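You operate a simulated robot arm through the tools that you are given. There is no shell and no other tool. Be economical: measure what you need, move in short steps, check, and stop when the job is done.

You run a simulated robot arm. Do the job below in one go: nothing can be reset, and whatever is moved stays where it is left.

TASK
Slacken the belt on the pulleys and put it in the grey drawer.
Fine: free the crank screw, crank back to the stop, screw to TIGHT again; shut the drawer.
Where things are to end (x, y in the base frame): belt loop within 0.06 m of [0.61, 0.42].

Only the result counts: the job must be done as asked and must still hold three seconds after the hand-in. Knocking over, shifting, dropping, spilling or breaking anything else fails it.

THE ROBOT
A 6-joint arm with a fingered hand on a trunk, on a base that drives. Base frame: it is fixed to the floor where the robot stands at the start and does not move with it; the origin is under the middle of the robot, x ahead of it, y to its left, z up. Readings come in m, rad, newtons and seconds.
With the tool pointing down near the work surface it reaches from about 0.12 to 0.82 m from the robot's upright axis, wherever it stands. Its first joint turns from -2.897 to 2.897 rad. Places, roughly: belt crank [0.6, -0.2, 0.9]; crank screw [0.5, 0, 0.9]; grey bench drawer [0.5, 0.4, 0.7]; inside of the grey bench drawer [0.7, 0.4, 0.7]. Payload 4 kg.
The TCP is the grasp point between the finger pads, 0.02 m short of the fingertips. In the tool frame z runs along the fingers and y along their closing line. Largest opening 0.14 m; the body of the gripper starts 0.054 m behind the TCP. The gripper is a hand of 3 fingers: y runs from the thumb to the fingers, the wrist lies at [0, 0, -0.215] in the tool frame, and closing takes about 1.5 s.
Orientation is that of the tool frame in the base frame, as [roll, pitch, yaw] about the fixed x, y, z axes, in that order (R = Rz(yaw) Ry(pitch) Rx(roll)). With the fingers straight down and closing along the base's y, the tool's x points along the base's -x, its y along +y and its z along -z.

THE INTERFACE
- The arm moves only by the tool step_arm. Its argument "targets" is text: rows parted by semicolons, each of 6 numbers parted by spaces: the shift along the tool's x, y, z in units of 40 mm (1.0 is 40 mm), then the turn, a rotation vector about the tool's x, y, z in units of 6 degrees (1.0 is 6 degrees). In form: tx ty tz rx ry rz; .... A call has 1 to 10 rows; each row shifts and turns the commanded pose from where the row before left it, along the tool's axes as they then stand. "grip" is the finger opening in m, from 0 to 0.14, set as the call begins (left out, the last holds). A call with a number of a shift or a turn outside -1 to 1 is refused whole. A row lasts 0.2 s, in which the tool goes at most 0.05 m and 0.15 rad; a call with a longer step from one row to the next is refused whole, and so is a gripper value outside its range. Where a pose cannot be reached the arm comes as near as it can. A force on the tool above 40 N (or 10 N above the force at the start of the call, whichever is more), or a blocked arm, ends the call early, and 0.2 s more pass. Each finger travels about 0.045 m/s and halts on what it meets, pressing with about 25 N; the grip force reading is that of the motor and also rises with nothing between the fingers. The clock runs only during rows and for 0.2 s after the last one: add rows that do not move to give the fingers time. It gives the time, the measured TCP pose, the force on the tool (base axes), the opening and the grip force at its end, in the units of the frame above (readings bear some noise), with the torque about the TCP (base axes, N m) and any sound that the robot's microphone picked up.
- Cameras (640 x 400 px; columns grow to the right, rows downward): "scene" is now at [0.0558, 0.1853, 1.4917]; the picture's right is [-0.07, -1.00, 0.00], its down [-0.80, 0.05, -0.60] and it looks along [0.60, -0.04, -0.80] (base axes); focal length 237 px, centre (320, 200). "wrist" rides on the gripper at [0.074, -0.043, -0.079] in the tool frame; the picture's right is [0.50, 0.87, 0.00], its down [-0.59, 0.34, -0.73] and it looks along [-0.64, 0.37, 0.68] (tool axes); focal length 275 px, centre (320, 200). There is no depth. A picture from a camera that has moved, and an enlarged one, comes with that camera's place and axes in the base frame and with its lens.
- camera(camera): a new picture of that camera. It takes no simulated time.
- move_column(by): slides the trunk up (or, below 0, down) by that many m; the arm and the scene camera ride with it, the base frame stays. It gives what a move gives, with no picture.
- steer(legs): drives the robot by 1 to 6 legs, each [ahead, left, turn to the left] in m, m and rad, along the robot's own axes; the way and the turn of a leg run together, so that a leg with both is an arc; at most 1.5 m and 3.142 rad a leg. The arm and the cameras ride along, it lands a little off, and it stops where it bumps. It gives what a move gives.
- set_fingers(finger1, finger2, thumb_bend): sets how far each is bent, from 0 (flat) to 1 (curled in); at 0.3 the hand is open as for a grip, at 0.7 the pads meet at the TCP. One left out holds its place. A second passes; each finger stops where it meets its share of the squeeze, and holds until it gets a number again. A gripper value or a shape takes the hand back. It gives what a move gives, with no picture; readings hold the bend of each and the force on the fingers (four entries, about 0 where the hand has none), thumb and palm.
- preshape(shape): the hand has 3 fingers and takes this shape, open, in about a second: jaw (thumb against the fingers, like two jaws); tri (thumb and two fingers); tip (a fingertip pinch); poke (one finger out to press); point (the index stretched); flat (the hand flat); cup (the hand cupped); fist (a fist). The gripper value then closes the fingers along that shape, each until it touches; the sizes above hold for jaw. It gives what a move gives, with no picture.
- aim_head(pan, tilt): turns the head with the scene camera to pan (to the left, within 2.094 rad either way) and tilt (down, from -0.506 to 1.204), counted from straight ahead of the robot. It gives what a move gives.
- zoom(camera, box): a new picture of the part [left, top, right, bottom] of that camera's present view, enlarged. It takes no simulated time.
- close_job(): hands the job in; it is judged then, once.

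Work in short steps. Places have to be worked out from the pictures, the camera data and where the tool is seen: move nearer, look again, correct. Check each grasp and each placing, and mend what went wrong. You have 120 turns and 98 pictures in all, those below and enlarged ones among them. Open the gripper and draw the arm clear of the work before you hand the job in, unless the task says otherwise; then end with one line.

The tools are called after "Call:" by a JSON object that holds its "name" and its "arguments". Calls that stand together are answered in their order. step_arm: Moves the arm, as the interface text tells. Its arguments: {"type":"object","properties":{"targets":{"type":"string"},"grip":{"type":"number"}},"required":["targets"]} The other tools are called the same way: move_column (by) slides the trunk up or down; preshape (shape) gives the hand a shape; set_fingers (finger1, finger2, thumb_bend) moves the fingers one by one; steer (legs) drives the base; aim_head (pan, tilt) turns the head that bears the scene camera; camera (camera) takes a picture; zoom (camera, box) takes an enlarged picture of a part of a camera's view; close_job () hands the job in.

At the start:

```text
time: 0.0
eef_pos: [0.4161, 0.253, 1.2107]
tcp_rot: [3.141, -0.002, 3.14]
contact_force: [-1.2, -0.2, 0.4]
ft_torque: [-0.02, 0.0, -0.03]
width: 0.1402
gripper_force: 0.2
shape: jaw
bend: [0.3, 0.3, 0.3]
finger forces: [0.1, 0.1, 0.0, 0.0, 0.0, 0.0]
trunk travel left (down, up): [-0.1, 0.49]
robot x, y, heading: [0.0012, 0.0015, 0.005]
head pan, tilt: [-0.066, 0.93]
```

scene: 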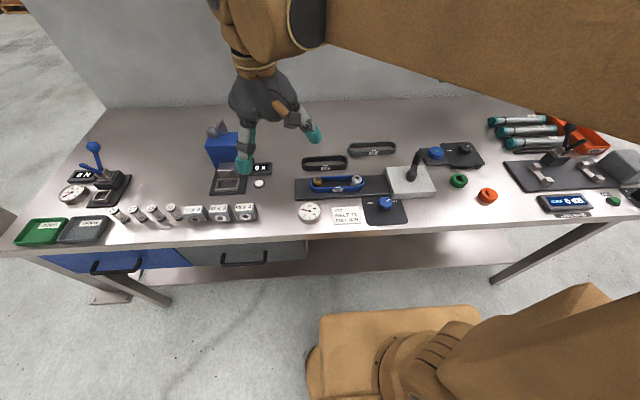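
wrist: 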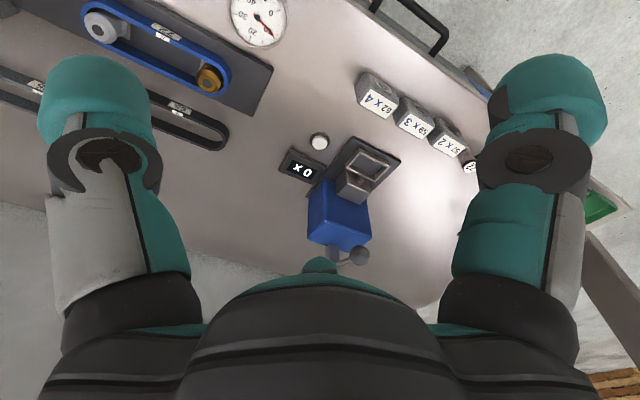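

The scene shows the belt mechanism in the middle of the bench with a crank and a blue screw knob. I'll look closer at it.

Call:
{"name": "zoom", "arguments": {"camera": "scene", "box": [280, 130, 500, 240]}}

Call:
{"name": "zoom", "arguments": {"camera": "scene", "box": [290, 165, 410, 230]}}

```text
2.91 times, centred on (390, 185) of scene
camera zoom: at [0.0558, 0.1853, 1.4917], right [-0.07, -1.0, 0.0], down [-0.8, 0.05, -0.6], along [0.6, -0.04, -0.8], focal length 689 px, centre (116, 244)
```

zoom: 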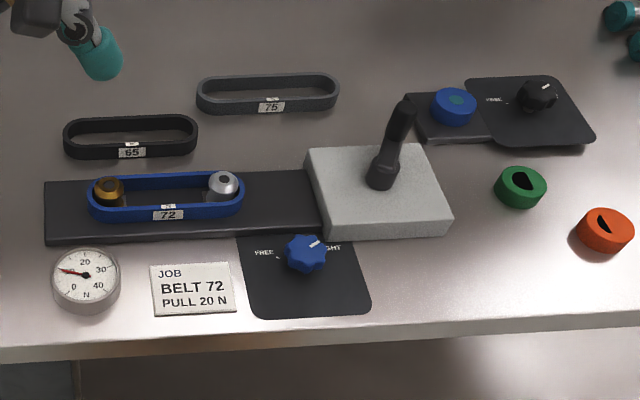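

```text
5.33 times, centred on (350, 198) of scene
camera zoom: at [0.0558, 0.1853, 1.4917], right [-0.07, -1.0, 0.0], down [-0.8, 0.05, -0.6], along [0.6, -0.04, -0.8], focal length 1263 px, centre (160, 213)
```

zoom: 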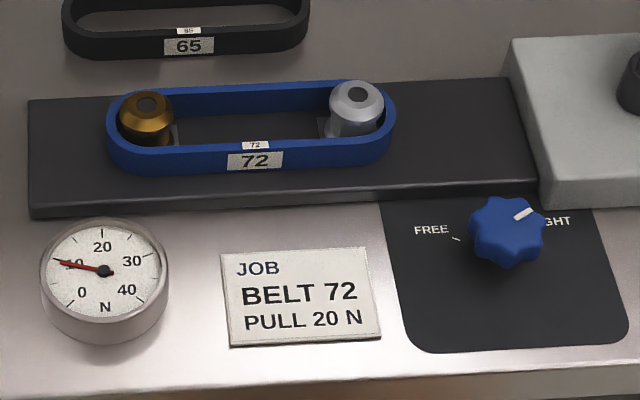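

The blue screw knob (about 0.48, -0.05) points at TIGHT and the crank stands upright on the grey block. I'll move the hand over that side at its present height, to look with the wrist camera.

Call:
{"name": "step_arm", "arguments": {"targets": "0 -1 0 0 0 0;0 -1 0 0 0 0;0 -1 0 0 0 0;0 -1 0 0 0 0;0 -1 0 0 0 0;0 -1 0 0 0 0;0 -1 0 0 0 0;0 -1 0 0 0 0;0 -1 0 0 0 0;0 -1 0 0 0 0"}}

Call:
{"name": "camera", "arguments": {"camera": "wrist"}}

Call:
{"name": "camera", "arguments": {"camera": "scene"}}

```text
time: 2.2
eef_pos: [0.4167, -0.1488, 1.2115]
tcp_rot: [3.141, 0.0, 3.141]
contact_force: [-0.5, -0.3, 0.9]
ft_torque: [0.02, 0.01, 0.01]
width: 0.14
gripper_force: 0.1
shape: jaw
bend: [0.3, 0.3, 0.3]
finger forces: [0.0, 0.0, 0.0, 0.1, 0.0, 0.1]
trunk travel left (down, up): [-0.1, 0.49]
robot x, y, heading: [0.0023, 0.0005, 0.005]
head pan, tilt: [-0.066, 0.93]
```

```text
93 pictures are left
camera wrist: at [0.3435, -0.1911, 1.2892], right [-0.5, 0.87, 0.0], down [0.59, 0.34, 0.73], along [0.64, 0.37, -0.68], focal length 275 px, centre (320, 200)
```

wrist: 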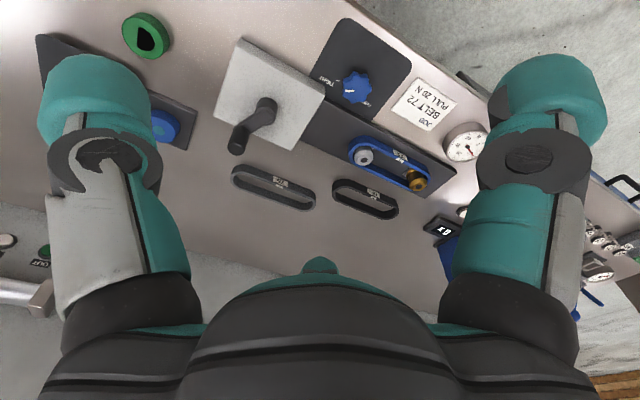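

```text
92 pictures are left
camera scene: at [0.056, 0.1845, 1.4918], right [-0.07, -1.0, 0.0], down [-0.8, 0.05, -0.6], along [0.6, -0.04, -0.8], focal length 237 px, centre (320, 200)
```

scene: 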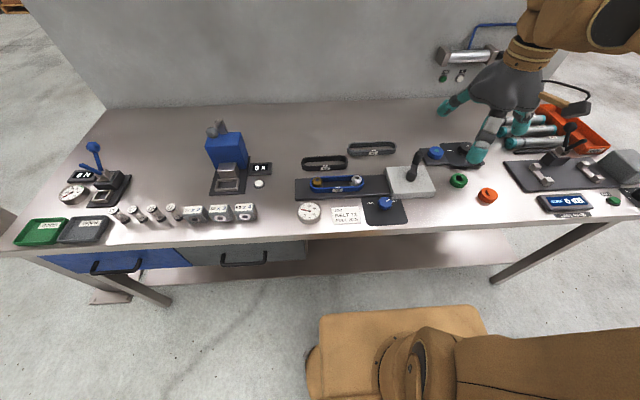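

The crank is in view. I'll enlarge it and the two knob plates.

Call:
{"name": "zoom", "arguments": {"camera": "wrist", "box": [200, 10, 460, 220]}}

Call:
{"name": "zoom", "arguments": {"camera": "scene", "box": [380, 130, 500, 215]}}

```text
1.90 times, centred on (330, 115) of wrist
camera zoom: at [0.3435, -0.1911, 1.2892], right [-0.5, 0.87, 0.0], down [0.59, 0.34, 0.73], along [0.64, 0.37, -0.68], focal length 524 px, centre (301, 362)
```

zoom: 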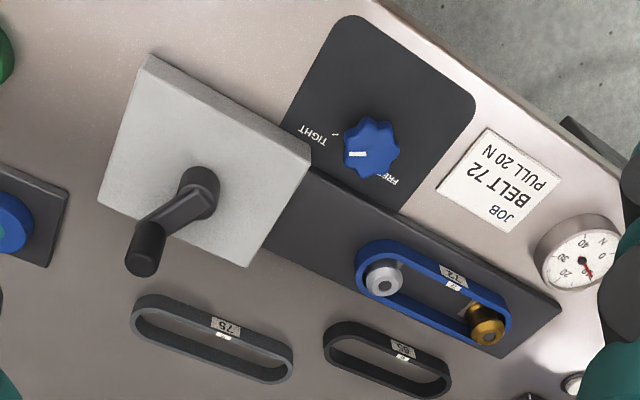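

```text
4.71 times, centred on (440, 172) of scene
camera zoom: at [0.056, 0.1845, 1.4918], right [-0.07, -1.0, 0.0], down [-0.8, 0.05, -0.6], along [0.6, -0.04, -0.8], focal length 1115 px, centre (-245, 329)
```

zoom: 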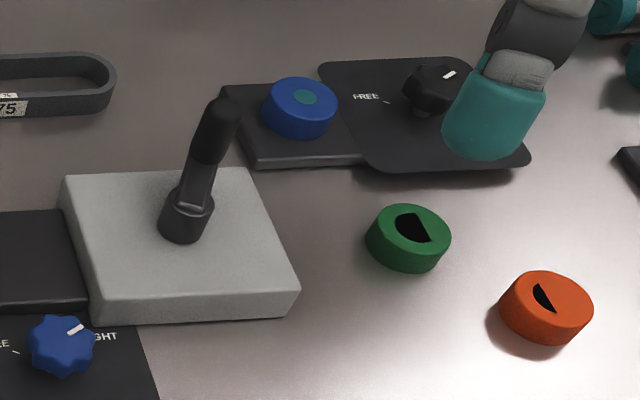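

The crank is a hub near (0.54, -0.15) with an arm and an upright handle near (0.62, -0.175, 0.96). I'll deal with the screw first and bring the hand above it for a closer look.

Call:
{"name": "step_arm", "arguments": {"targets": "-0.32 0.5 0.9 0 0 0;-0.32 0.5 0.9 0 0 0;-0.32 0.5 0.9 0 0 0;-0.32 0.5 0.9 0 0 0;-0.32 0.5 0.9 0 0 0"}}

Call:
{"name": "camera", "arguments": {"camera": "wrist"}}

Call:
{"name": "camera", "arguments": {"camera": "scene"}}

```text
time: 3.4
eef_pos: [0.4802, -0.0465, 1.031]
tcp_rot: [3.141, 0.0, -3.141]
contact_force: [0.3, 0.8, 0.1]
ft_torque: [-0.02, -0.03, 0.03]
width: 0.1399
gripper_force: 0.1
shape: jaw
bend: [0.3, 0.3, 0.3]
finger forces: [0.1, 0.1, 0.0, 0.1, 0.0, 0.1]
trunk travel left (down, up): [-0.1, 0.49]
robot x, y, heading: [-0.0034, -0.001, 0.001]
head pan, tilt: [-0.066, 0.93]
```

```text
89 pictures are left
camera wrist: at [0.407, -0.0887, 1.1096], right [-0.5, 0.87, 0.0], down [0.59, 0.34, 0.73], along [0.64, 0.37, -0.68], focal length 275 px, centre (320, 200)
```

wrist: 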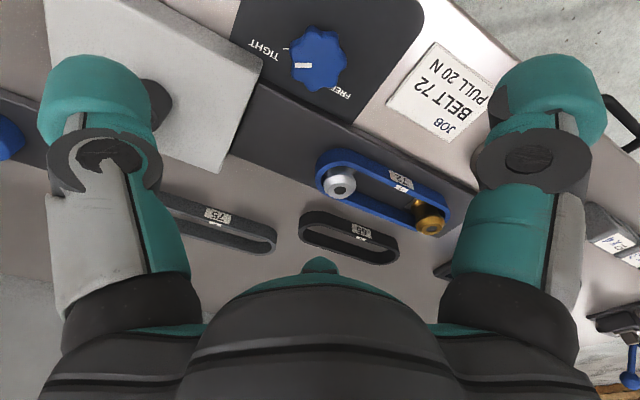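

```text
88 pictures are left
camera scene: at [0.0566, 0.1853, 1.4917], right [-0.07, -1.0, 0.0], down [-0.8, 0.05, -0.6], along [0.6, -0.04, -0.8], focal length 237 px, centre (320, 200)
```

scene: 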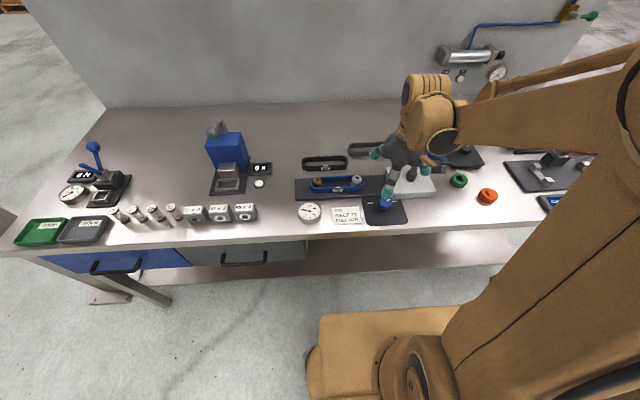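

Knob centre computes to about (0.477, -0.048). I'll enlarge the dial to read the mark and ticks.

Call:
{"name": "zoom", "arguments": {"camera": "wrist", "box": [180, 0, 480, 190]}}

Call:
{"name": "zoom", "arguments": {"camera": "scene", "box": [350, 150, 440, 230]}}

```text
2.11 times, centred on (330, 95) of wrist
camera zoom: at [0.407, -0.0887, 1.1096], right [-0.5, 0.87, 0.0], down [0.59, 0.34, 0.73], along [0.64, 0.37, -0.68], focal length 580 px, centre (299, 421)
```

zoom: 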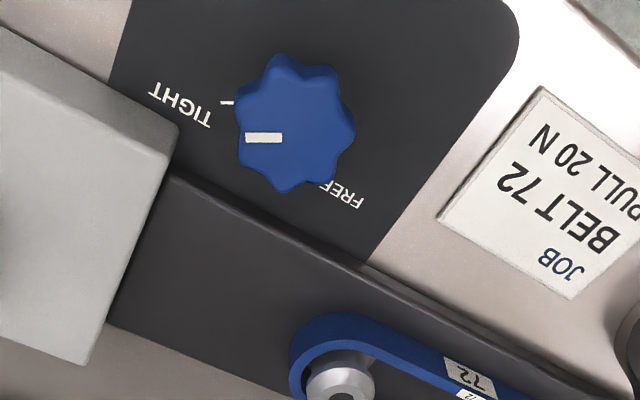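

```text
5.00 times, centred on (395, 190) of scene
camera zoom: at [0.0566, 0.1853, 1.4917], right [-0.07, -1.0, 0.0], down [-0.8, 0.05, -0.6], along [0.6, -0.04, -0.8], focal length 1184 px, centre (-55, 250)
```

zoom: 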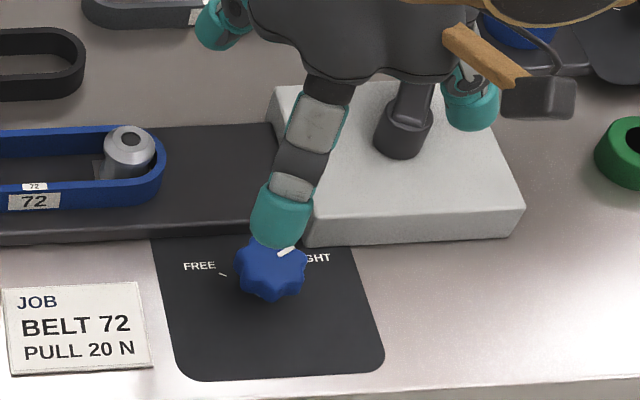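

The knob (Ø≈0.04, top z≈0.89) points at TIGHT (57° right of +x), with FREE at about 56° left, so it takes a ~113° counter-clockwise turn. The jaw's digits look widely spread, so I'll see how "tri" looks for holding a knob.

Call:
{"name": "preshape", "arguments": {"shape": "tri"}}

Call:
{"name": "camera", "arguments": {"camera": "wrist"}}

Call:
{"name": "zoom", "arguments": {"camera": "scene", "box": [350, 130, 470, 230]}}

```text
time: 4.3
eef_pos: [0.4784, -0.0477, 1.0311]
tcp_rot: [-3.141, 0.001, 3.141]
contact_force: [-0.3, 0.3, -0.7]
ft_torque: [-0.01, -0.01, -0.03]
width: 0.1398
gripper_force: 0.0
shape: tri
bend: [0.3, 0.3, 0.3]
finger forces: [0.0, 0.0, 0.0, 0.0, 0.1, 0.0]
trunk travel left (down, up): [-0.1, 0.49]
robot x, y, heading: [-0.0015, 0.0007, 0.003]
head pan, tilt: [-0.066, 0.93]
```

```text
85 pictures are left
camera wrist: at [0.4062, -0.0892, 1.1104], right [-0.5, 0.87, 0.0], down [0.59, 0.34, 0.73], along [0.64, 0.37, -0.68], focal length 275 px, centre (320, 200)
```

wrist: 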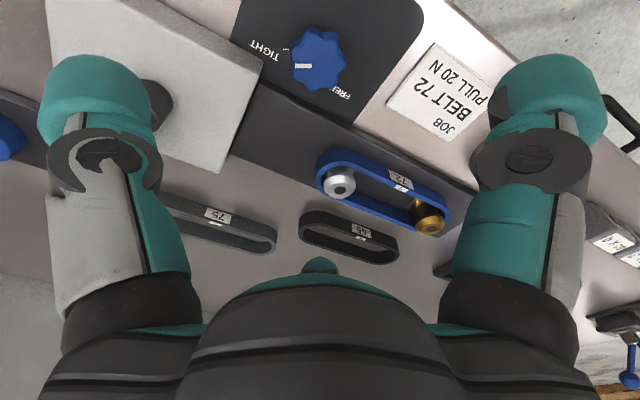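

```text
4.00 times, centred on (410, 180) of scene
camera zoom: at [0.0558, 0.1851, 1.4917], right [-0.07, -1.0, 0.0], down [-0.8, 0.05, -0.6], along [0.6, -0.04, -0.8], focal length 948 px, centre (-40, 280)
```

zoom: 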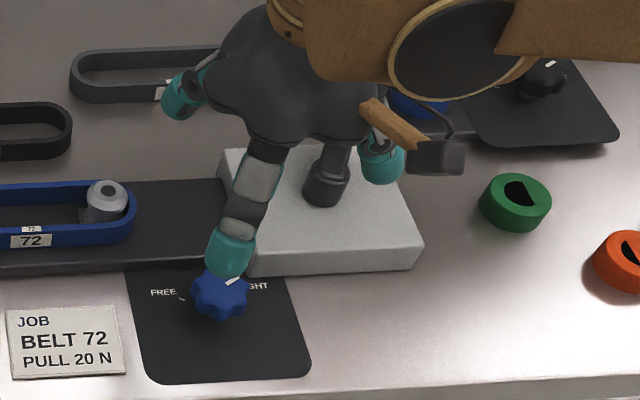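

The digits form a three-jaw chuck converging on the TCP. I'll narrow it to 0.08, pre-rotate 45° clockwise so the digits miss the block corner during the turn, then look before going down.

Call:
{"name": "step_arm", "arguments": {"targets": "0 0 0 0 0 0.94;0 0 0 0 0 0.94;0 0 0 0 0 0.94;0 0 0 0 0 0.94;0 0 0 0 0 0.94;0 0 0 0 0 0.94;0 0 0 0 0 0.94;0 0 0 0 0 0.94;0 0 0.9 0 0 0;0 0 0.9 0 0 0", "grip": 0.08}}

Call:
{"name": "camera", "arguments": {"camera": "wrist"}}

Call:
{"name": "zoom", "arguments": {"camera": "scene", "box": [350, 150, 440, 230]}}

```text
time: 6.5
eef_pos: [0.4816, -0.0469, 0.9573]
tcp_rot: [3.141, 0.0, 2.354]
contact_force: [0.1, -0.5, 0.6]
ft_torque: [0.01, -0.03, -0.02]
width: 0.0806
gripper_force: 0.0
shape: tri
bend: [0.31, 0.31, 0.3]
finger forces: [0.1, 0.0, 0.1, 0.0, 0.1, 0.0]
trunk travel left (down, up): [-0.1, 0.49]
robot x, y, heading: [0.0008, -0.0003, -0.001]
head pan, tilt: [-0.066, 0.93]
```

```text
83 pictures are left
camera wrist: at [0.3997, -0.0247, 1.0363], right [0.26, 0.97, 0.0], down [0.66, -0.18, 0.73], along [0.71, -0.19, -0.68], focal length 275 px, centre (320, 200)
```

wrist: 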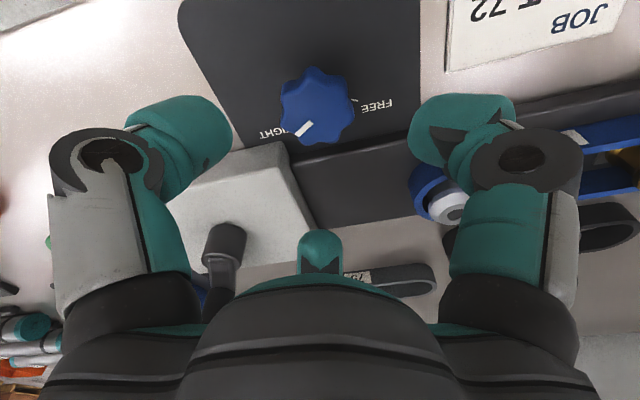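

```text
5.00 times, centred on (395, 190) of scene
camera zoom: at [0.0565, 0.1851, 1.4917], right [-0.07, -1.0, 0.0], down [-0.8, 0.05, -0.6], along [0.6, -0.04, -0.8], focal length 1184 px, centre (-55, 250)
```

zoom: 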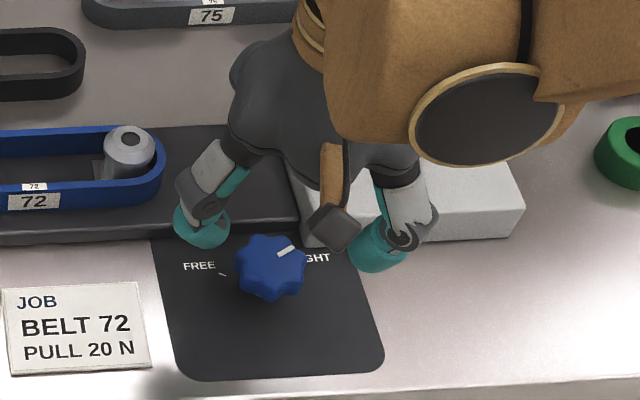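

The knob is centred within a few mm. I'll go down so the fingertips sit at about z 0.877.

Call:
{"name": "step_arm", "arguments": {"targets": "0.04 -0.04 0.75 0 0 -0.3;0 0 0.7 0 0 0;0 0 0 0 0 0"}}

Call:
{"name": "camera", "arguments": {"camera": "wrist"}}

Call:
{"name": "zoom", "arguments": {"camera": "scene", "box": [350, 150, 440, 230]}}

```text
time: 7.3
eef_pos: [0.4796, -0.0473, 0.9006]
tcp_rot: [3.14, 0.002, 2.385]
contact_force: [0.6, -1.0, -0.5]
ft_torque: [-0.01, 0.0, 0.0]
width: 0.0802
gripper_force: 0.0
shape: tri
bend: [0.31, 0.31, 0.3]
finger forces: [0.0, 0.0, 0.0, 0.0, 0.0, 0.0]
trunk travel left (down, up): [-0.1, 0.49]
robot x, y, heading: [-0.0007, 0.0003, 0.002]
head pan, tilt: [-0.066, 0.93]
```

```text
81 pictures are left
camera wrist: at [0.3962, -0.0269, 0.9797], right [0.23, 0.97, 0.0], down [0.66, -0.16, 0.73], along [0.71, -0.17, -0.68], focal length 275 px, centre (320, 200)
```

wrist: 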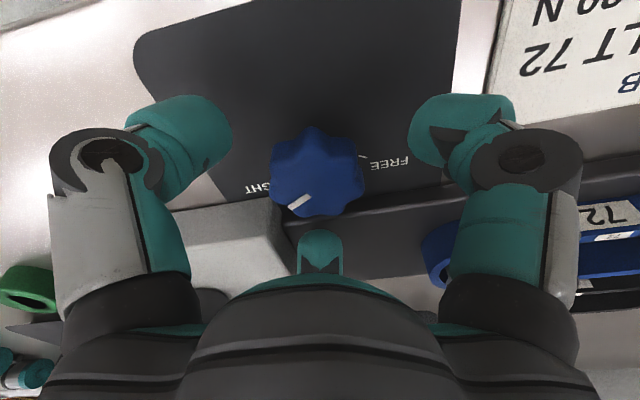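

```text
5.00 times, centred on (395, 190) of scene
camera zoom: at [0.0558, 0.1851, 1.4918], right [-0.07, -1.0, 0.0], down [-0.8, 0.05, -0.6], along [0.6, -0.04, -0.8], focal length 1184 px, centre (-55, 250)
```

zoom: 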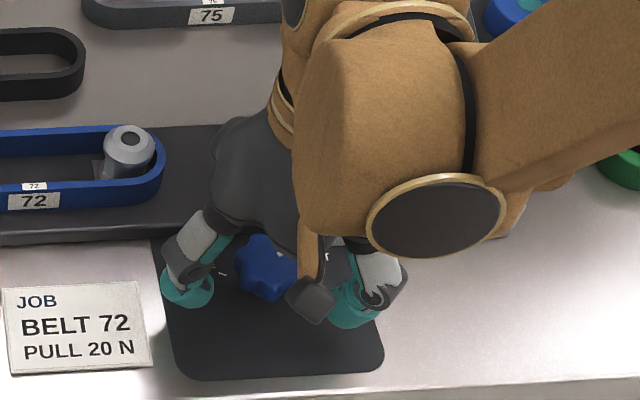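

Knob sits centred between the digits. Down another 5 mm, then close.

Call:
{"name": "step_arm", "arguments": {"targets": "0 0 0.12 0 0 0;0 0 0 0 0 0"}}

Call:
{"name": "step_arm", "arguments": {"targets": "0 0 0 0 0 0;0 0 0 0 0 0;0 0 0 0 0 0;0 0 0 0 0 0;0 0 0 0 0 0;0 0 0 0 0 0", "grip": 0.02}}

Call:
{"name": "camera", "arguments": {"camera": "wrist"}}

```text
time: 7.9
eef_pos: [0.4791, -0.0466, 0.8957]
tcp_rot: [-3.141, 0.0, 2.386]
contact_force: [-0.8, -0.4, 0.2]
ft_torque: [0.0, -0.01, 0.01]
width: 0.0804
gripper_force: 0.2
shape: tri
bend: [0.31, 0.31, 0.3]
finger forces: [0.0, 0.0, 0.1, 0.0, 0.1, 0.0]
trunk travel left (down, up): [-0.1, 0.49]
robot x, y, heading: [0.0014, 0.0021, 0.002]
head pan, tilt: [-0.066, 0.93]
```

```text
time: 9.3
eef_pos: [0.4798, -0.047, 0.8958]
tcp_rot: [3.14, 0.0, 2.385]
contact_force: [-2.0, -0.3, -9.8]
ft_torque: [-0.03, 0.05, -0.03]
width: 0.0373
gripper_force: 24.9
shape: tri
bend: [0.47, 0.45, 0.44]
finger forces: [20.4, 20.4, 0.0, 0.1, 21.8, 0.1]
trunk travel left (down, up): [-0.1, 0.49]
robot x, y, heading: [0.0021, 0.002, -0.007]
head pan, tilt: [-0.066, 0.93]
```

```text
79 pictures are left
camera wrist: at [0.3966, -0.027, 0.975], right [0.23, 0.97, 0.0], down [0.66, -0.16, 0.73], along [0.71, -0.17, -0.68], focal length 275 px, centre (320, 200)
```

wrist: 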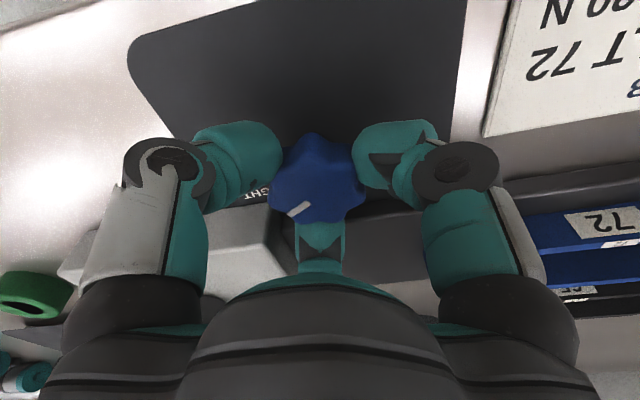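

The knob is held by all three digits. I turn it counter-clockwise 54°.

Call:
{"name": "step_arm", "arguments": {"targets": "0 0 0 0 0 -1;0 0 0 0 0 -1;0 0 0 0 0 -1;0 0 0 0 0 -1;0 0 0 0 0 -1;0 0 0 0 0 -1;0 0 0 0 0 -1;0 0 0 0 0 -1;0 0 0 0 0 -1"}}

Call:
{"name": "camera", "arguments": {"camera": "wrist"}}

```text
time: 11.3
eef_pos: [0.4779, -0.048, 0.896]
tcp_rot: [-3.141, 0.0, -2.954]
contact_force: [-10.7, -7.5, -13.7]
ft_torque: [-0.1, 0.14, -0.06]
width: 0.0372
gripper_force: 25.2
shape: tri
bend: [0.47, 0.45, 0.44]
finger forces: [20.7, 19.1, 0.1, 0.1, 23.5, 0.0]
trunk travel left (down, up): [-0.1, 0.49]
robot x, y, heading: [-0.0031, 0.0004, -0.003]
head pan, tilt: [-0.066, 0.93]
```

```text
78 pictures are left
camera wrist: at [0.414, -0.1035, 0.9752], right [-0.65, 0.76, 0.0], down [0.51, 0.44, 0.73], along [0.56, 0.48, -0.68], focal length 275 px, centre (320, 200)
```

wrist: 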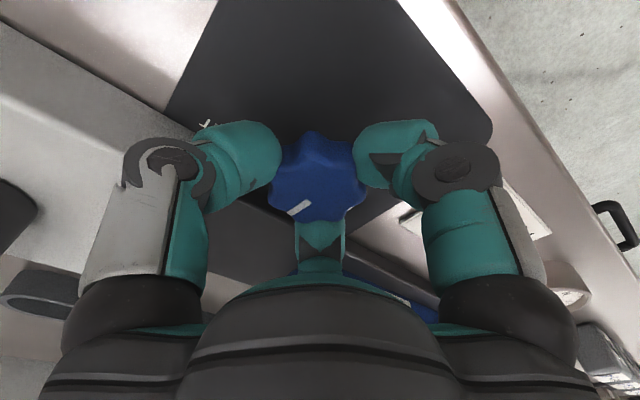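

The mark turned with the hand. I'll open slightly, lift, turn back 54° in two calls, and take a second grip.

Call:
{"name": "step_arm", "arguments": {"targets": "0 0 0 0 0 0;0 0 0 0 0 0;0 0 -0.5 0 0 0;0 0 -0.5 0 0 0", "grip": 0.055}}

Call:
{"name": "step_arm", "arguments": {"targets": "0 0 0 0 0 1;0 0 0 0 0 1;0 0 0 0 0 1;0 0 0 0 0 1;0 0 0 0 0 1;0 0 0 0 0 1;0 0 0 0 0 1;0 0 0 0 0 1;0 0 0 0 0 1;0 0 0 0 0 0", "grip": 0.07}}

Call:
{"name": "camera", "arguments": {"camera": "wrist"}}

```text
time: 12.3
eef_pos: [0.4767, -0.0466, 0.9379]
tcp_rot: [3.142, -0.001, -2.955]
contact_force: [0.1, -0.6, 0.7]
ft_torque: [0.01, 0.0, 0.01]
width: 0.0549
gripper_force: 0.0
shape: tri
bend: [0.39, 0.39, 0.38]
finger forces: [0.1, 0.1, 0.0, 0.0, 0.0, 0.0]
trunk travel left (down, up): [-0.1, 0.49]
robot x, y, heading: [0.0029, 0.0034, 0.002]
head pan, tilt: [-0.066, 0.93]
```

```text
time: 14.5
eef_pos: [0.4782, -0.0469, 0.9356]
tcp_rot: [3.141, 0.001, 2.384]
contact_force: [-0.5, 0.0, -0.5]
ft_torque: [-0.03, 0.03, 0.0]
width: 0.0695
gripper_force: 0.0
shape: tri
bend: [0.34, 0.34, 0.33]
finger forces: [0.0, 0.0, 0.0, 0.1, 0.0, 0.0]
trunk travel left (down, up): [-0.1, 0.49]
robot x, y, heading: [0.0032, -0.0012, -0.003]
head pan, tilt: [-0.066, 0.93]
```

```text
77 pictures are left
camera wrist: at [0.3963, -0.0271, 1.0152], right [0.23, 0.97, 0.0], down [0.66, -0.16, 0.73], along [0.71, -0.17, -0.68], focal length 275 px, centre (320, 200)
```

wrist: 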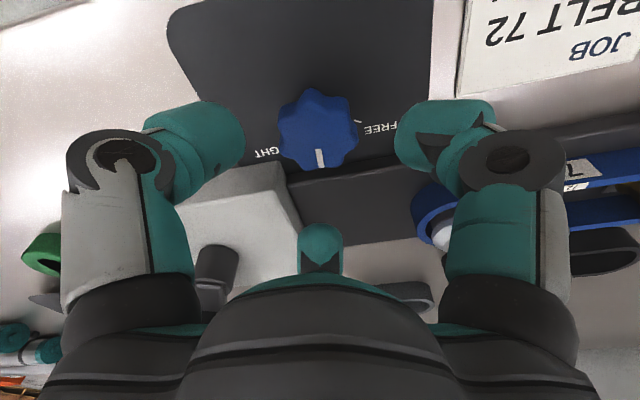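

The mark is midway now. Second grip and turn.

Call:
{"name": "step_arm", "arguments": {"targets": "0 0 0.5 0 0 0;0 0 0.5 0 0 0;0 0 0 0 0 0"}}

Call:
{"name": "step_arm", "arguments": {"targets": "0 0 0 0 0 0;0 0 0 0 0 0;0 0 0 0 0 0;0 0 0 0 0 0;0 0 0 0 0 0", "grip": 0.02}}

Call:
{"name": "step_arm", "arguments": {"targets": "0 0 0 0 0 -1;0 0 0 0 0 -1;0 0 0 0 0 -1;0 0 0 0 0 -1;0 0 0 0 0 -1;0 0 0 0 0 -1;0 0 0 0 0 -1;0 0 0 0 0 -1;0 0 0 0 0 -1;0 0 0 0 0 -0.5"}}

Call:
{"name": "camera", "arguments": {"camera": "wrist"}}

```text
time: 15.3
eef_pos: [0.477, -0.0468, 0.8964]
tcp_rot: [3.141, 0.001, 2.387]
contact_force: [-0.5, -0.4, 1.2]
ft_torque: [-0.04, -0.01, 0.01]
width: 0.0697
gripper_force: 0.0
shape: tri
bend: [0.34, 0.34, 0.33]
finger forces: [0.0, 0.0, 0.0, 0.1, 0.0, 0.0]
trunk travel left (down, up): [-0.1, 0.49]
robot x, y, heading: [-0.0006, -0.0011, 0.003]
head pan, tilt: [-0.066, 0.93]
```

```text
time: 16.5
eef_pos: [0.478, -0.047, 0.8959]
tcp_rot: [-3.141, 0.0, 2.386]
contact_force: [-1.3, 0.4, -10.1]
ft_torque: [-0.04, 0.08, 0.01]
width: 0.037
gripper_force: 24.8
shape: tri
bend: [0.47, 0.45, 0.44]
finger forces: [20.1, 20.6, 0.0, 0.0, 22.3, 0.0]
trunk travel left (down, up): [-0.1, 0.49]
robot x, y, heading: [0.0004, 0.0029, 0.0]
head pan, tilt: [-0.066, 0.93]
```

```text
time: 18.7
eef_pos: [0.4779, -0.0494, 0.8971]
tcp_rot: [3.142, 0.002, -2.903]
contact_force: [-12.7, -8.8, -16.0]
ft_torque: [-0.16, 0.15, -0.06]
width: 0.0366
gripper_force: 24.9
shape: tri
bend: [0.47, 0.45, 0.44]
finger forces: [20.5, 18.9, 0.0, 0.1, 22.7, 0.1]
trunk travel left (down, up): [-0.1, 0.49]
robot x, y, heading: [-0.0007, -0.0044, -0.001]
head pan, tilt: [-0.066, 0.93]
```

```text
76 pictures are left
camera wrist: at [0.417, -0.1073, 0.9754], right [-0.69, 0.72, 0.0], down [0.49, 0.47, 0.73], along [0.53, 0.51, -0.68], focal length 275 px, centre (320, 200)
```

wrist: 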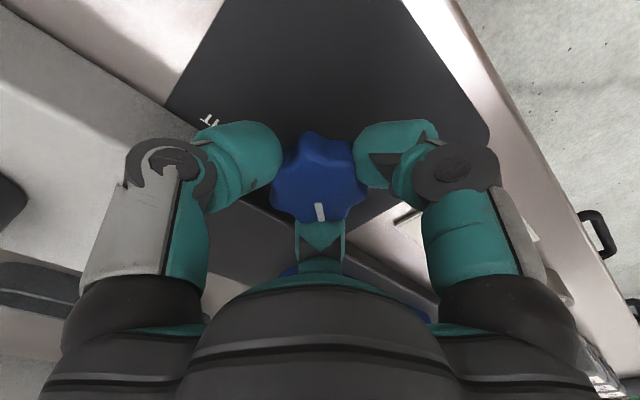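

Mark now at about 50°; FREE is at ~56°. Another few degrees to feel for the stop.

Call:
{"name": "step_arm", "arguments": {"targets": "0 0 0 0 0 -0.6;0 0 0 0 0 0"}}

Call:
{"name": "step_arm", "arguments": {"targets": "0 0 0 0 0 0;0 0 0 0 0 0;0 0 -0.5 0 0 0;0 0 -0.5 0 0 0", "grip": 0.055}}

Call:
{"name": "step_arm", "arguments": {"targets": "0 0 -0.9 0 0 1;0 0 -0.9 0 0 1;0 0 -0.9 0 0 1"}}

Call:
{"name": "camera", "arguments": {"camera": "wrist"}}

Call:
{"name": "zoom", "arguments": {"camera": "scene", "box": [350, 150, 440, 230]}}

```text
time: 19.3
eef_pos: [0.4779, -0.0479, 0.8968]
tcp_rot: [3.141, -0.001, -2.841]
contact_force: [-13.4, -12.1, -15.1]
ft_torque: [-0.17, 0.18, -0.03]
width: 0.0363
gripper_force: 24.7
shape: tri
bend: [0.47, 0.45, 0.44]
finger forces: [20.4, 18.8, 0.1, 0.1, 23.6, 0.1]
trunk travel left (down, up): [-0.1, 0.49]
robot x, y, heading: [0.0006, -0.0033, 0.005]
head pan, tilt: [-0.066, 0.93]
```

```text
time: 20.3
eef_pos: [0.4785, -0.0472, 0.9366]
tcp_rot: [3.14, 0.0, -2.84]
contact_force: [-0.9, 0.5, 0.6]
ft_torque: [0.04, 0.0, 0.01]
width: 0.0548
gripper_force: 0.0
shape: tri
bend: [0.39, 0.39, 0.38]
finger forces: [0.1, 0.0, 0.1, 0.1, 0.0, 0.0]
trunk travel left (down, up): [-0.1, 0.49]
robot x, y, heading: [0.0028, -0.0021, -0.002]
head pan, tilt: [-0.066, 0.93]
```

```text
time: 21.1
eef_pos: [0.4766, -0.0466, 1.0453]
tcp_rot: [3.14, 0.0, 3.127]
contact_force: [0.0, 0.7, -0.2]
ft_torque: [0.04, 0.02, 0.01]
width: 0.0551
gripper_force: 0.0
shape: tri
bend: [0.39, 0.39, 0.38]
finger forces: [0.0, 0.1, 0.0, 0.0, 0.0, 0.0]
trunk travel left (down, up): [-0.1, 0.49]
robot x, y, heading: [-0.0, -0.0025, 0.003]
head pan, tilt: [-0.066, 0.93]
```

```text
75 pictures are left
camera wrist: at [0.4037, -0.0887, 1.124], right [-0.49, 0.87, 0.0], down [0.59, 0.33, 0.73], along [0.64, 0.36, -0.68], focal length 275 px, centre (320, 200)
```

wrist: 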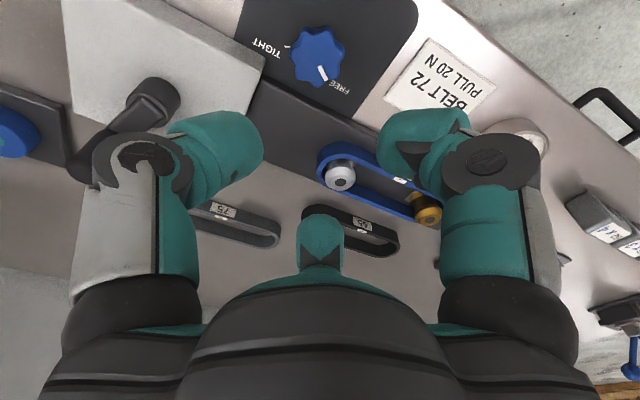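

```text
5.00 times, centred on (395, 190) of scene
camera zoom: at [0.0554, 0.1852, 1.4918], right [-0.07, -1.0, 0.0], down [-0.8, 0.05, -0.6], along [0.6, -0.04, -0.8], focal length 1184 px, centre (-55, 250)
```

zoom: 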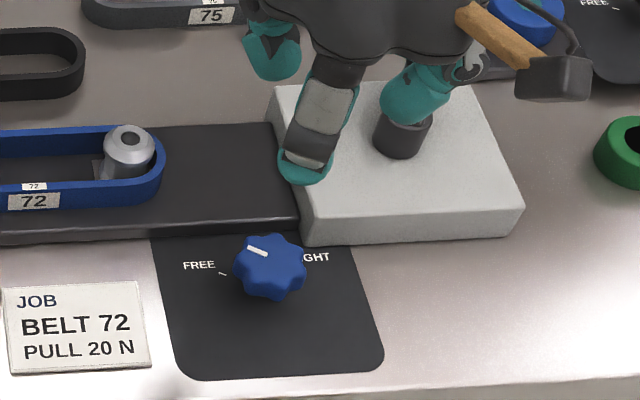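

The mark is at FREE. Now the crank: I move the hand above its handle for a close look.

Call:
{"name": "step_arm", "arguments": {"targets": "-0.5 -0.6 -0.3 0 0 0;-0.5 -0.6 -0.3 0 0 0;-0.5 -0.6 0 0 0 0;-0.5 -0.6 0 0 0 0;-0.5 -0.6 0 0 0 0", "grip": 0.08}}

Call:
{"name": "camera", "arguments": {"camera": "wrist"}}

Call:
{"name": "zoom", "arguments": {"camera": "scene", "box": [290, 130, 470, 230]}}

```text
time: 22.3
eef_pos: [0.5761, -0.1678, 1.0687]
tcp_rot: [-3.141, 0.0, 3.129]
contact_force: [0.0, -0.4, -0.1]
ft_torque: [-0.01, 0.03, -0.01]
width: 0.0795
gripper_force: 0.1
shape: tri
bend: [0.31, 0.31, 0.3]
finger forces: [0.0, 0.1, 0.1, 0.0, 0.0, 0.0]
trunk travel left (down, up): [-0.1, 0.49]
robot x, y, heading: [-0.0004, -0.0016, -0.005]
head pan, tilt: [-0.066, 0.93]
```

```text
73 pictures are left
camera wrist: at [0.5028, -0.211, 1.1469], right [-0.49, 0.87, 0.0], down [0.59, 0.33, 0.73], along [0.64, 0.36, -0.68], focal length 275 px, centre (320, 200)
```

wrist: 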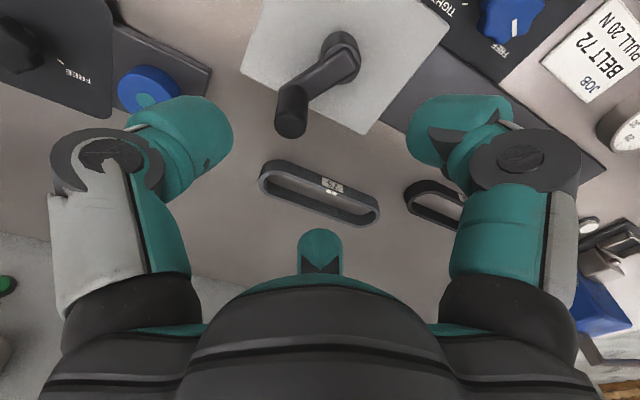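

```text
3.56 times, centred on (380, 180) of scene
camera zoom: at [0.0565, 0.1847, 1.4918], right [-0.07, -1.0, 0.0], down [-0.8, 0.05, -0.6], along [0.6, -0.04, -0.8], focal length 842 px, centre (107, 271)
```

zoom: 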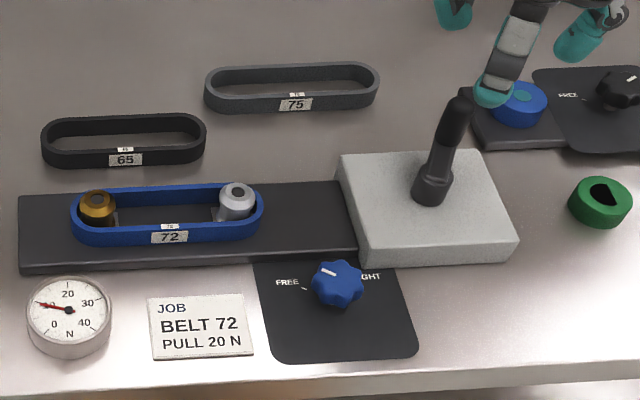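

Handle top is about (0.615, -0.173, 0.965), hub about (0.556, -0.152). I centre over the handle and lower to 1.0.

Call:
{"name": "step_arm", "arguments": {"targets": "-0.5 -0.07 0.8 0 0 0;-0.48 -0.06 0.8 0 0 0;0 0 0 0 0 0", "grip": 0.08}}

Call:
{"name": "camera", "arguments": {"camera": "wrist"}}

Call:
{"name": "zoom", "arguments": {"camera": "scene", "box": [370, 120, 470, 200]}}

```text
time: 23.1
eef_pos: [0.615, -0.1727, 1.0053]
tcp_rot: [-3.141, -0.001, 3.129]
contact_force: [1.2, -0.3, 0.2]
ft_torque: [-0.04, 0.0, -0.03]
width: 0.0796
gripper_force: 0.3
shape: tri
bend: [0.31, 0.31, 0.3]
finger forces: [0.0, 0.0, 0.0, 0.0, 0.0, 0.1]
trunk travel left (down, up): [-0.1, 0.49]
robot x, y, heading: [-0.0012, -0.0023, -0.001]
head pan, tilt: [-0.066, 0.93]
```

```text
71 pictures are left
camera wrist: at [0.5414, -0.2156, 1.0834], right [-0.49, 0.87, 0.0], down [0.59, 0.33, 0.73], along [0.64, 0.36, -0.68], focal length 275 px, centre (320, 200)
```

wrist: 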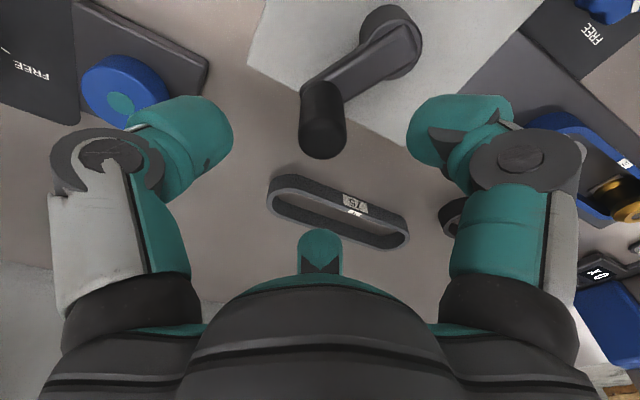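

```text
5.00 times, centred on (420, 160) of scene
camera zoom: at [0.0558, 0.1851, 1.4918], right [-0.07, -1.0, 0.0], down [-0.8, 0.05, -0.6], along [0.6, -0.04, -0.8], focal length 1184 px, centre (-180, 400)
```

zoom: 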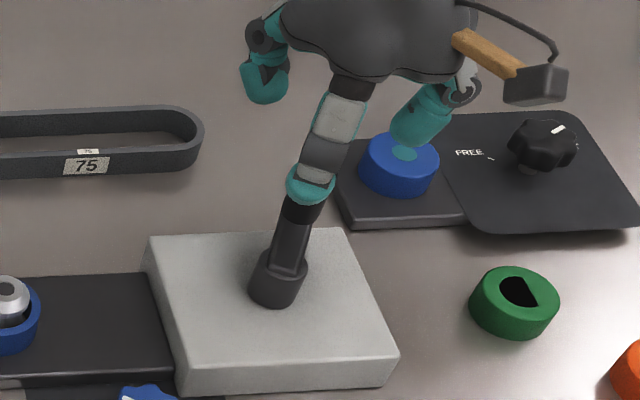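

The handle is centred under the hand; top ≈0.961, bottom ≈0.91, Ø≈0.024. I lower to z 0.948 and close around it.

Call:
{"name": "step_arm", "arguments": {"targets": "0 0 0.7 0 0 0;0 0 0.73 0 0 0;0 0 0 0 0 0"}}

Call:
{"name": "step_arm", "arguments": {"targets": "0 0 0 0 0 0;0 0 0 0 0 0;0 0 0 0 0 0;0 0 0 0 0 0;0 0 0 0 0 0;0 0 0 0 0 0", "grip": 0.026}}

Call:
{"name": "camera", "arguments": {"camera": "wrist"}}

```text
time: 23.9
eef_pos: [0.6146, -0.1727, 0.9484]
tcp_rot: [-3.141, 0.001, 3.129]
contact_force: [0.4, 2.4, 14.1]
ft_torque: [0.42, 0.64, -0.07]
width: 0.08
gripper_force: 0.2
shape: tri
bend: [0.3, 0.31, 0.3]
finger forces: [15.0, 0.1, 0.0, 0.0, 0.0, 0.0]
trunk travel left (down, up): [-0.1, 0.49]
robot x, y, heading: [0.003, 0.0016, -0.002]
head pan, tilt: [-0.066, 0.93]
```

```text
time: 24.6
eef_pos: [0.6147, -0.1734, 0.949]
tcp_rot: [3.139, -0.002, 3.129]
contact_force: [-3.2, 0.8, 6.5]
ft_torque: [0.09, 0.16, -0.04]
width: 0.0271
gripper_force: 0.0
shape: tri
bend: [0.99, 0.5, 0.49]
finger forces: [10.1, 0.0, 0.0, 0.1, 0.3, 0.0]
trunk travel left (down, up): [-0.1, 0.49]
robot x, y, heading: [0.0002, 0.0013, -0.001]
head pan, tilt: [-0.066, 0.93]
stopped in row 3: the force on the tool passed its limit (the readings are from after the stop); the commanded pose is now the measured one
```

```text
69 pictures are left
camera wrist: at [0.5408, -0.2155, 1.0266], right [-0.49, 0.87, 0.0], down [0.59, 0.33, 0.73], along [0.64, 0.36, -0.68], focal length 275 px, centre (320, 200)
```

wrist: 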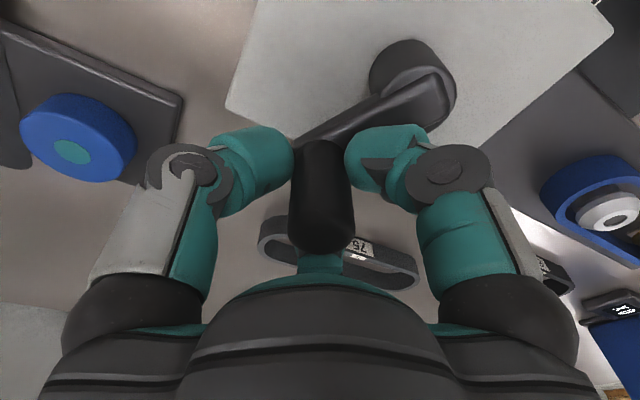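

Finger 1 touched the hub/arm. I open, raise by 15 mm and close again.

Call:
{"name": "step_arm", "arguments": {"targets": "0 0 -0.2 0 0 0;0 0 -0.2 0 0 0;0 0 0 0 0 0;0 0 0 0 0 0;0 0 0 0 0 0", "grip": 0.07}}

Call:
{"name": "step_arm", "arguments": {"targets": "0 0 0 0 0 0;0 0 0 0 0 0;0 0 0 0 0 0;0 0 0 0 0 0;0 0 0 0 0 0;0 0 0 0 0 0", "grip": 0.026}}

Call:
{"name": "camera", "arguments": {"camera": "wrist"}}

Call:
{"name": "zoom", "arguments": {"camera": "scene", "box": [290, 130, 470, 230]}}

```text
time: 25.8
eef_pos: [0.6151, -0.1734, 0.9634]
tcp_rot: [3.14, -0.002, 3.13]
contact_force: [0.0, -0.3, 0.9]
ft_torque: [-0.02, 0.0, -0.03]
width: 0.0695
gripper_force: 0.0
shape: tri
bend: [0.34, 0.34, 0.33]
finger forces: [0.1, 0.0, 0.1, 0.0, 0.0, 0.0]
trunk travel left (down, up): [-0.1, 0.49]
robot x, y, heading: [-0.0042, -0.0005, -0.002]
head pan, tilt: [-0.066, 0.93]
```

```text
time: 27.2
eef_pos: [0.6139, -0.1735, 0.9629]
tcp_rot: [3.138, -0.002, 3.128]
contact_force: [0.3, 0.7, -0.5]
ft_torque: [0.02, 0.0, -0.01]
width: 0.0263
gripper_force: 0.1
shape: tri
bend: [0.49, 0.5, 0.49]
finger forces: [0.4, 0.0, 0.0, 0.0, 0.4, 0.0]
trunk travel left (down, up): [-0.1, 0.49]
robot x, y, heading: [0.0054, 0.0016, -0.002]
head pan, tilt: [-0.066, 0.93]
```

```text
68 pictures are left
camera wrist: at [0.5408, -0.2154, 1.0426], right [-0.49, 0.87, 0.0], down [0.59, 0.33, 0.73], along [0.64, 0.36, -0.68], focal length 275 px, centre (320, 200)
```

wrist: 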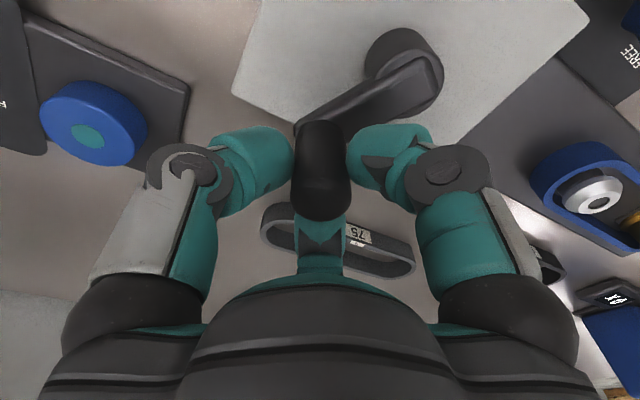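

```text
3.56 times, centred on (380, 180) of scene
camera zoom: at [0.0557, 0.1852, 1.4918], right [-0.07, -1.0, 0.0], down [-0.8, 0.05, -0.6], along [0.6, -0.04, -0.8], focal length 842 px, centre (107, 271)
```

zoom: 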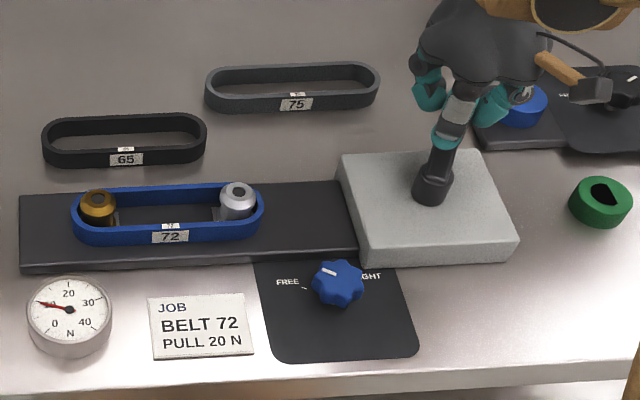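

The handle is caged loosely. I try a small counter-clockwise nudge (≈15°) and watch force and gauge.

Call:
{"name": "step_arm", "arguments": {"targets": "-0.06 0.18 0 0 0 0;-0.03 0.18 0 0 0 0;0 0 0 0 0 0"}}

Call:
{"name": "zoom", "arguments": {"camera": "scene", "box": [290, 130, 470, 230]}}

```text
time: 28.0
eef_pos: [0.617, -0.1585, 0.9649]
tcp_rot: [3.138, -0.003, 3.129]
contact_force: [1.2, -1.7, 0.2]
ft_torque: [-0.02, 0.02, 0.02]
width: 0.0262
gripper_force: 0.0
shape: tri
bend: [0.5, 0.5, 0.49]
finger forces: [0.1, 0.1, 0.1, 0.0, 1.1, 0.0]
trunk travel left (down, up): [-0.1, 0.49]
robot x, y, heading: [-0.0045, 0.0051, -0.001]
head pan, tilt: [-0.066, 0.93]
```

```text
3.56 times, centred on (380, 180) of scene
camera zoom: at [0.056, 0.1849, 1.4918], right [-0.07, -1.0, 0.0], down [-0.8, 0.05, -0.6], along [0.6, -0.04, -0.8], focal length 842 px, centre (107, 271)
```

zoom: 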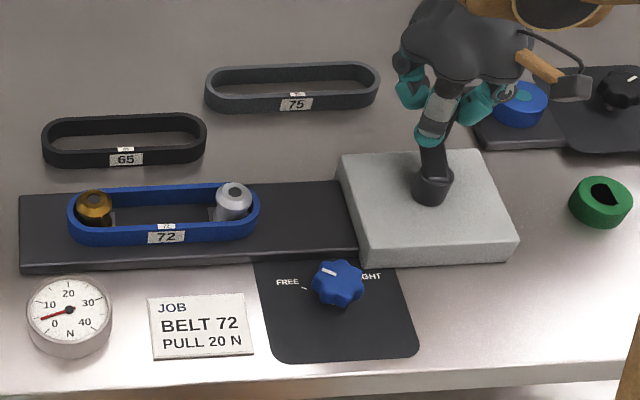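

It turns freely and the gauge dropped, so counter-clockwise is slackening. I go on along the arc.

Call:
{"name": "step_arm", "arguments": {"targets": "0 0.18 0 0 0 0;0 0.18 0 0 0 0;0.05 0.17 0 0 0 0;0.05 0.17 0 0 0 0;0.1 0.15 0 0 0 0;0.1 0.15 0 0 0 0;0 0 0 0 0 0"}}

Call:
{"name": "camera", "arguments": {"camera": "wrist"}}

Call:
{"name": "zoom", "arguments": {"camera": "scene", "box": [290, 130, 470, 230]}}

```text
time: 29.6
eef_pos: [0.6072, -0.1181, 0.9643]
tcp_rot: [3.14, -0.002, 3.13]
contact_force: [0.7, -1.5, 1.1]
ft_torque: [-0.03, 0.0, -0.01]
width: 0.0262
gripper_force: 0.1
shape: tri
bend: [0.5, 0.5, 0.49]
finger forces: [0.3, 0.0, 0.0, 0.1, 1.3, 0.1]
trunk travel left (down, up): [-0.1, 0.49]
robot x, y, heading: [-0.0017, 0.0033, 0.002]
head pan, tilt: [-0.066, 0.93]
```

```text
65 pictures are left
camera wrist: at [0.5334, -0.1606, 1.0424], right [-0.49, 0.87, 0.0], down [0.59, 0.33, 0.73], along [0.64, 0.36, -0.68], focal length 275 px, centre (320, 200)
```

wrist: 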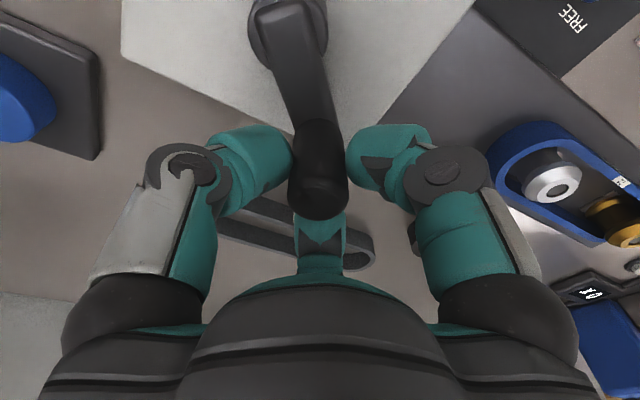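

```text
3.56 times, centred on (380, 180) of scene
camera zoom: at [0.0558, 0.1851, 1.4918], right [-0.07, -1.0, 0.0], down [-0.8, 0.05, -0.6], along [0.6, -0.04, -0.8], focal length 842 px, centre (107, 271)
```

zoom: 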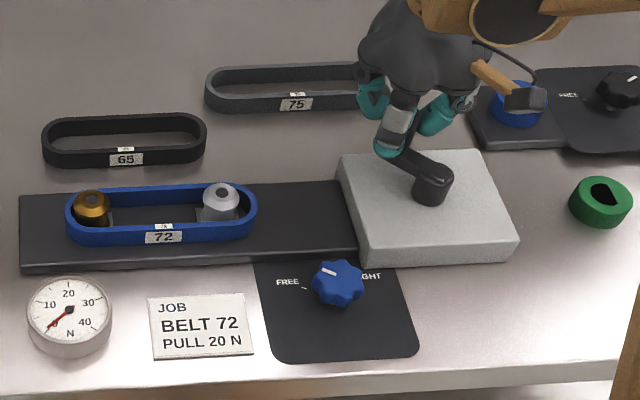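

Gauge is at 0; I keep cranking toward the stop.

Call:
{"name": "step_arm", "arguments": {"targets": "0.14 0.13 0 0 0 0;0.14 0.12 0 0 0 0;0.16 0.09 0 0 0 0;0.17 0.08 0 0 0 0;0.18 0.05 0 0 0 0;0.18 0.04 0 0 0 0;0 0 0 0 0 0"}}

Call:
{"name": "zoom", "arguments": {"camera": "scene", "box": [290, 130, 470, 230]}}

Call:
{"name": "camera", "arguments": {"camera": "wrist"}}

```text
time: 31.2
eef_pos: [0.5678, -0.0992, 0.9637]
tcp_rot: [3.14, -0.001, 3.128]
contact_force: [2.6, -6.4, 3.0]
ft_torque: [-0.14, 0.0, 0.05]
width: 0.0266
gripper_force: 0.2
shape: tri
bend: [0.5, 0.5, 0.48]
finger forces: [0.1, 0.1, 0.1, 0.0, 6.0, 0.0]
trunk travel left (down, up): [-0.1, 0.49]
robot x, y, heading: [0.0003, 0.003, -0.002]
head pan, tilt: [-0.066, 0.93]
```

```text
3.56 times, centred on (380, 180) of scene
camera zoom: at [0.0557, 0.1844, 1.4919], right [-0.07, -1.0, 0.0], down [-0.8, 0.05, -0.6], along [0.6, -0.04, -0.8], focal length 842 px, centre (107, 271)
```

zoom: 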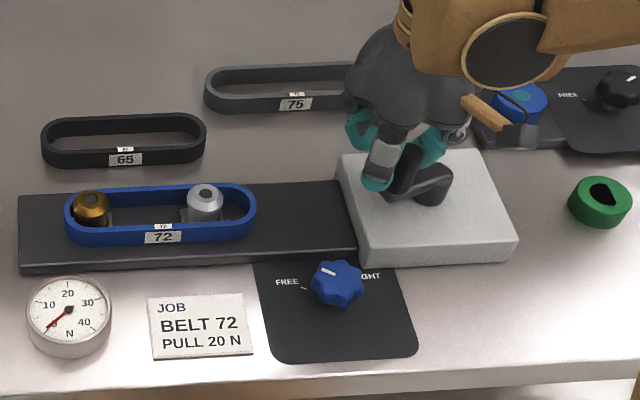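

```text
62 pictures are left
camera wrist: at [0.4945, -0.1405, 1.0427], right [-0.49, 0.87, 0.0], down [0.59, 0.33, 0.73], along [0.64, 0.36, -0.68], focal length 275 px, centre (320, 200)
```

wrist: 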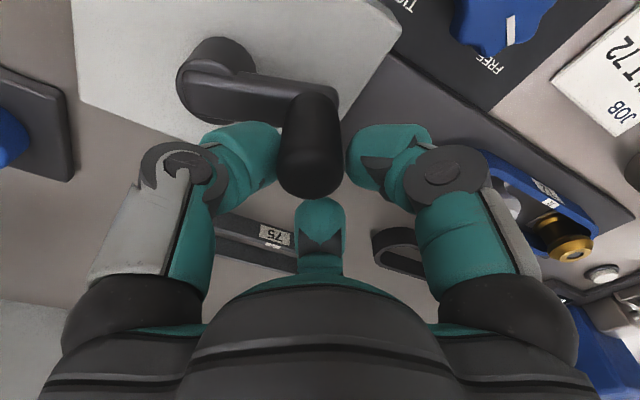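

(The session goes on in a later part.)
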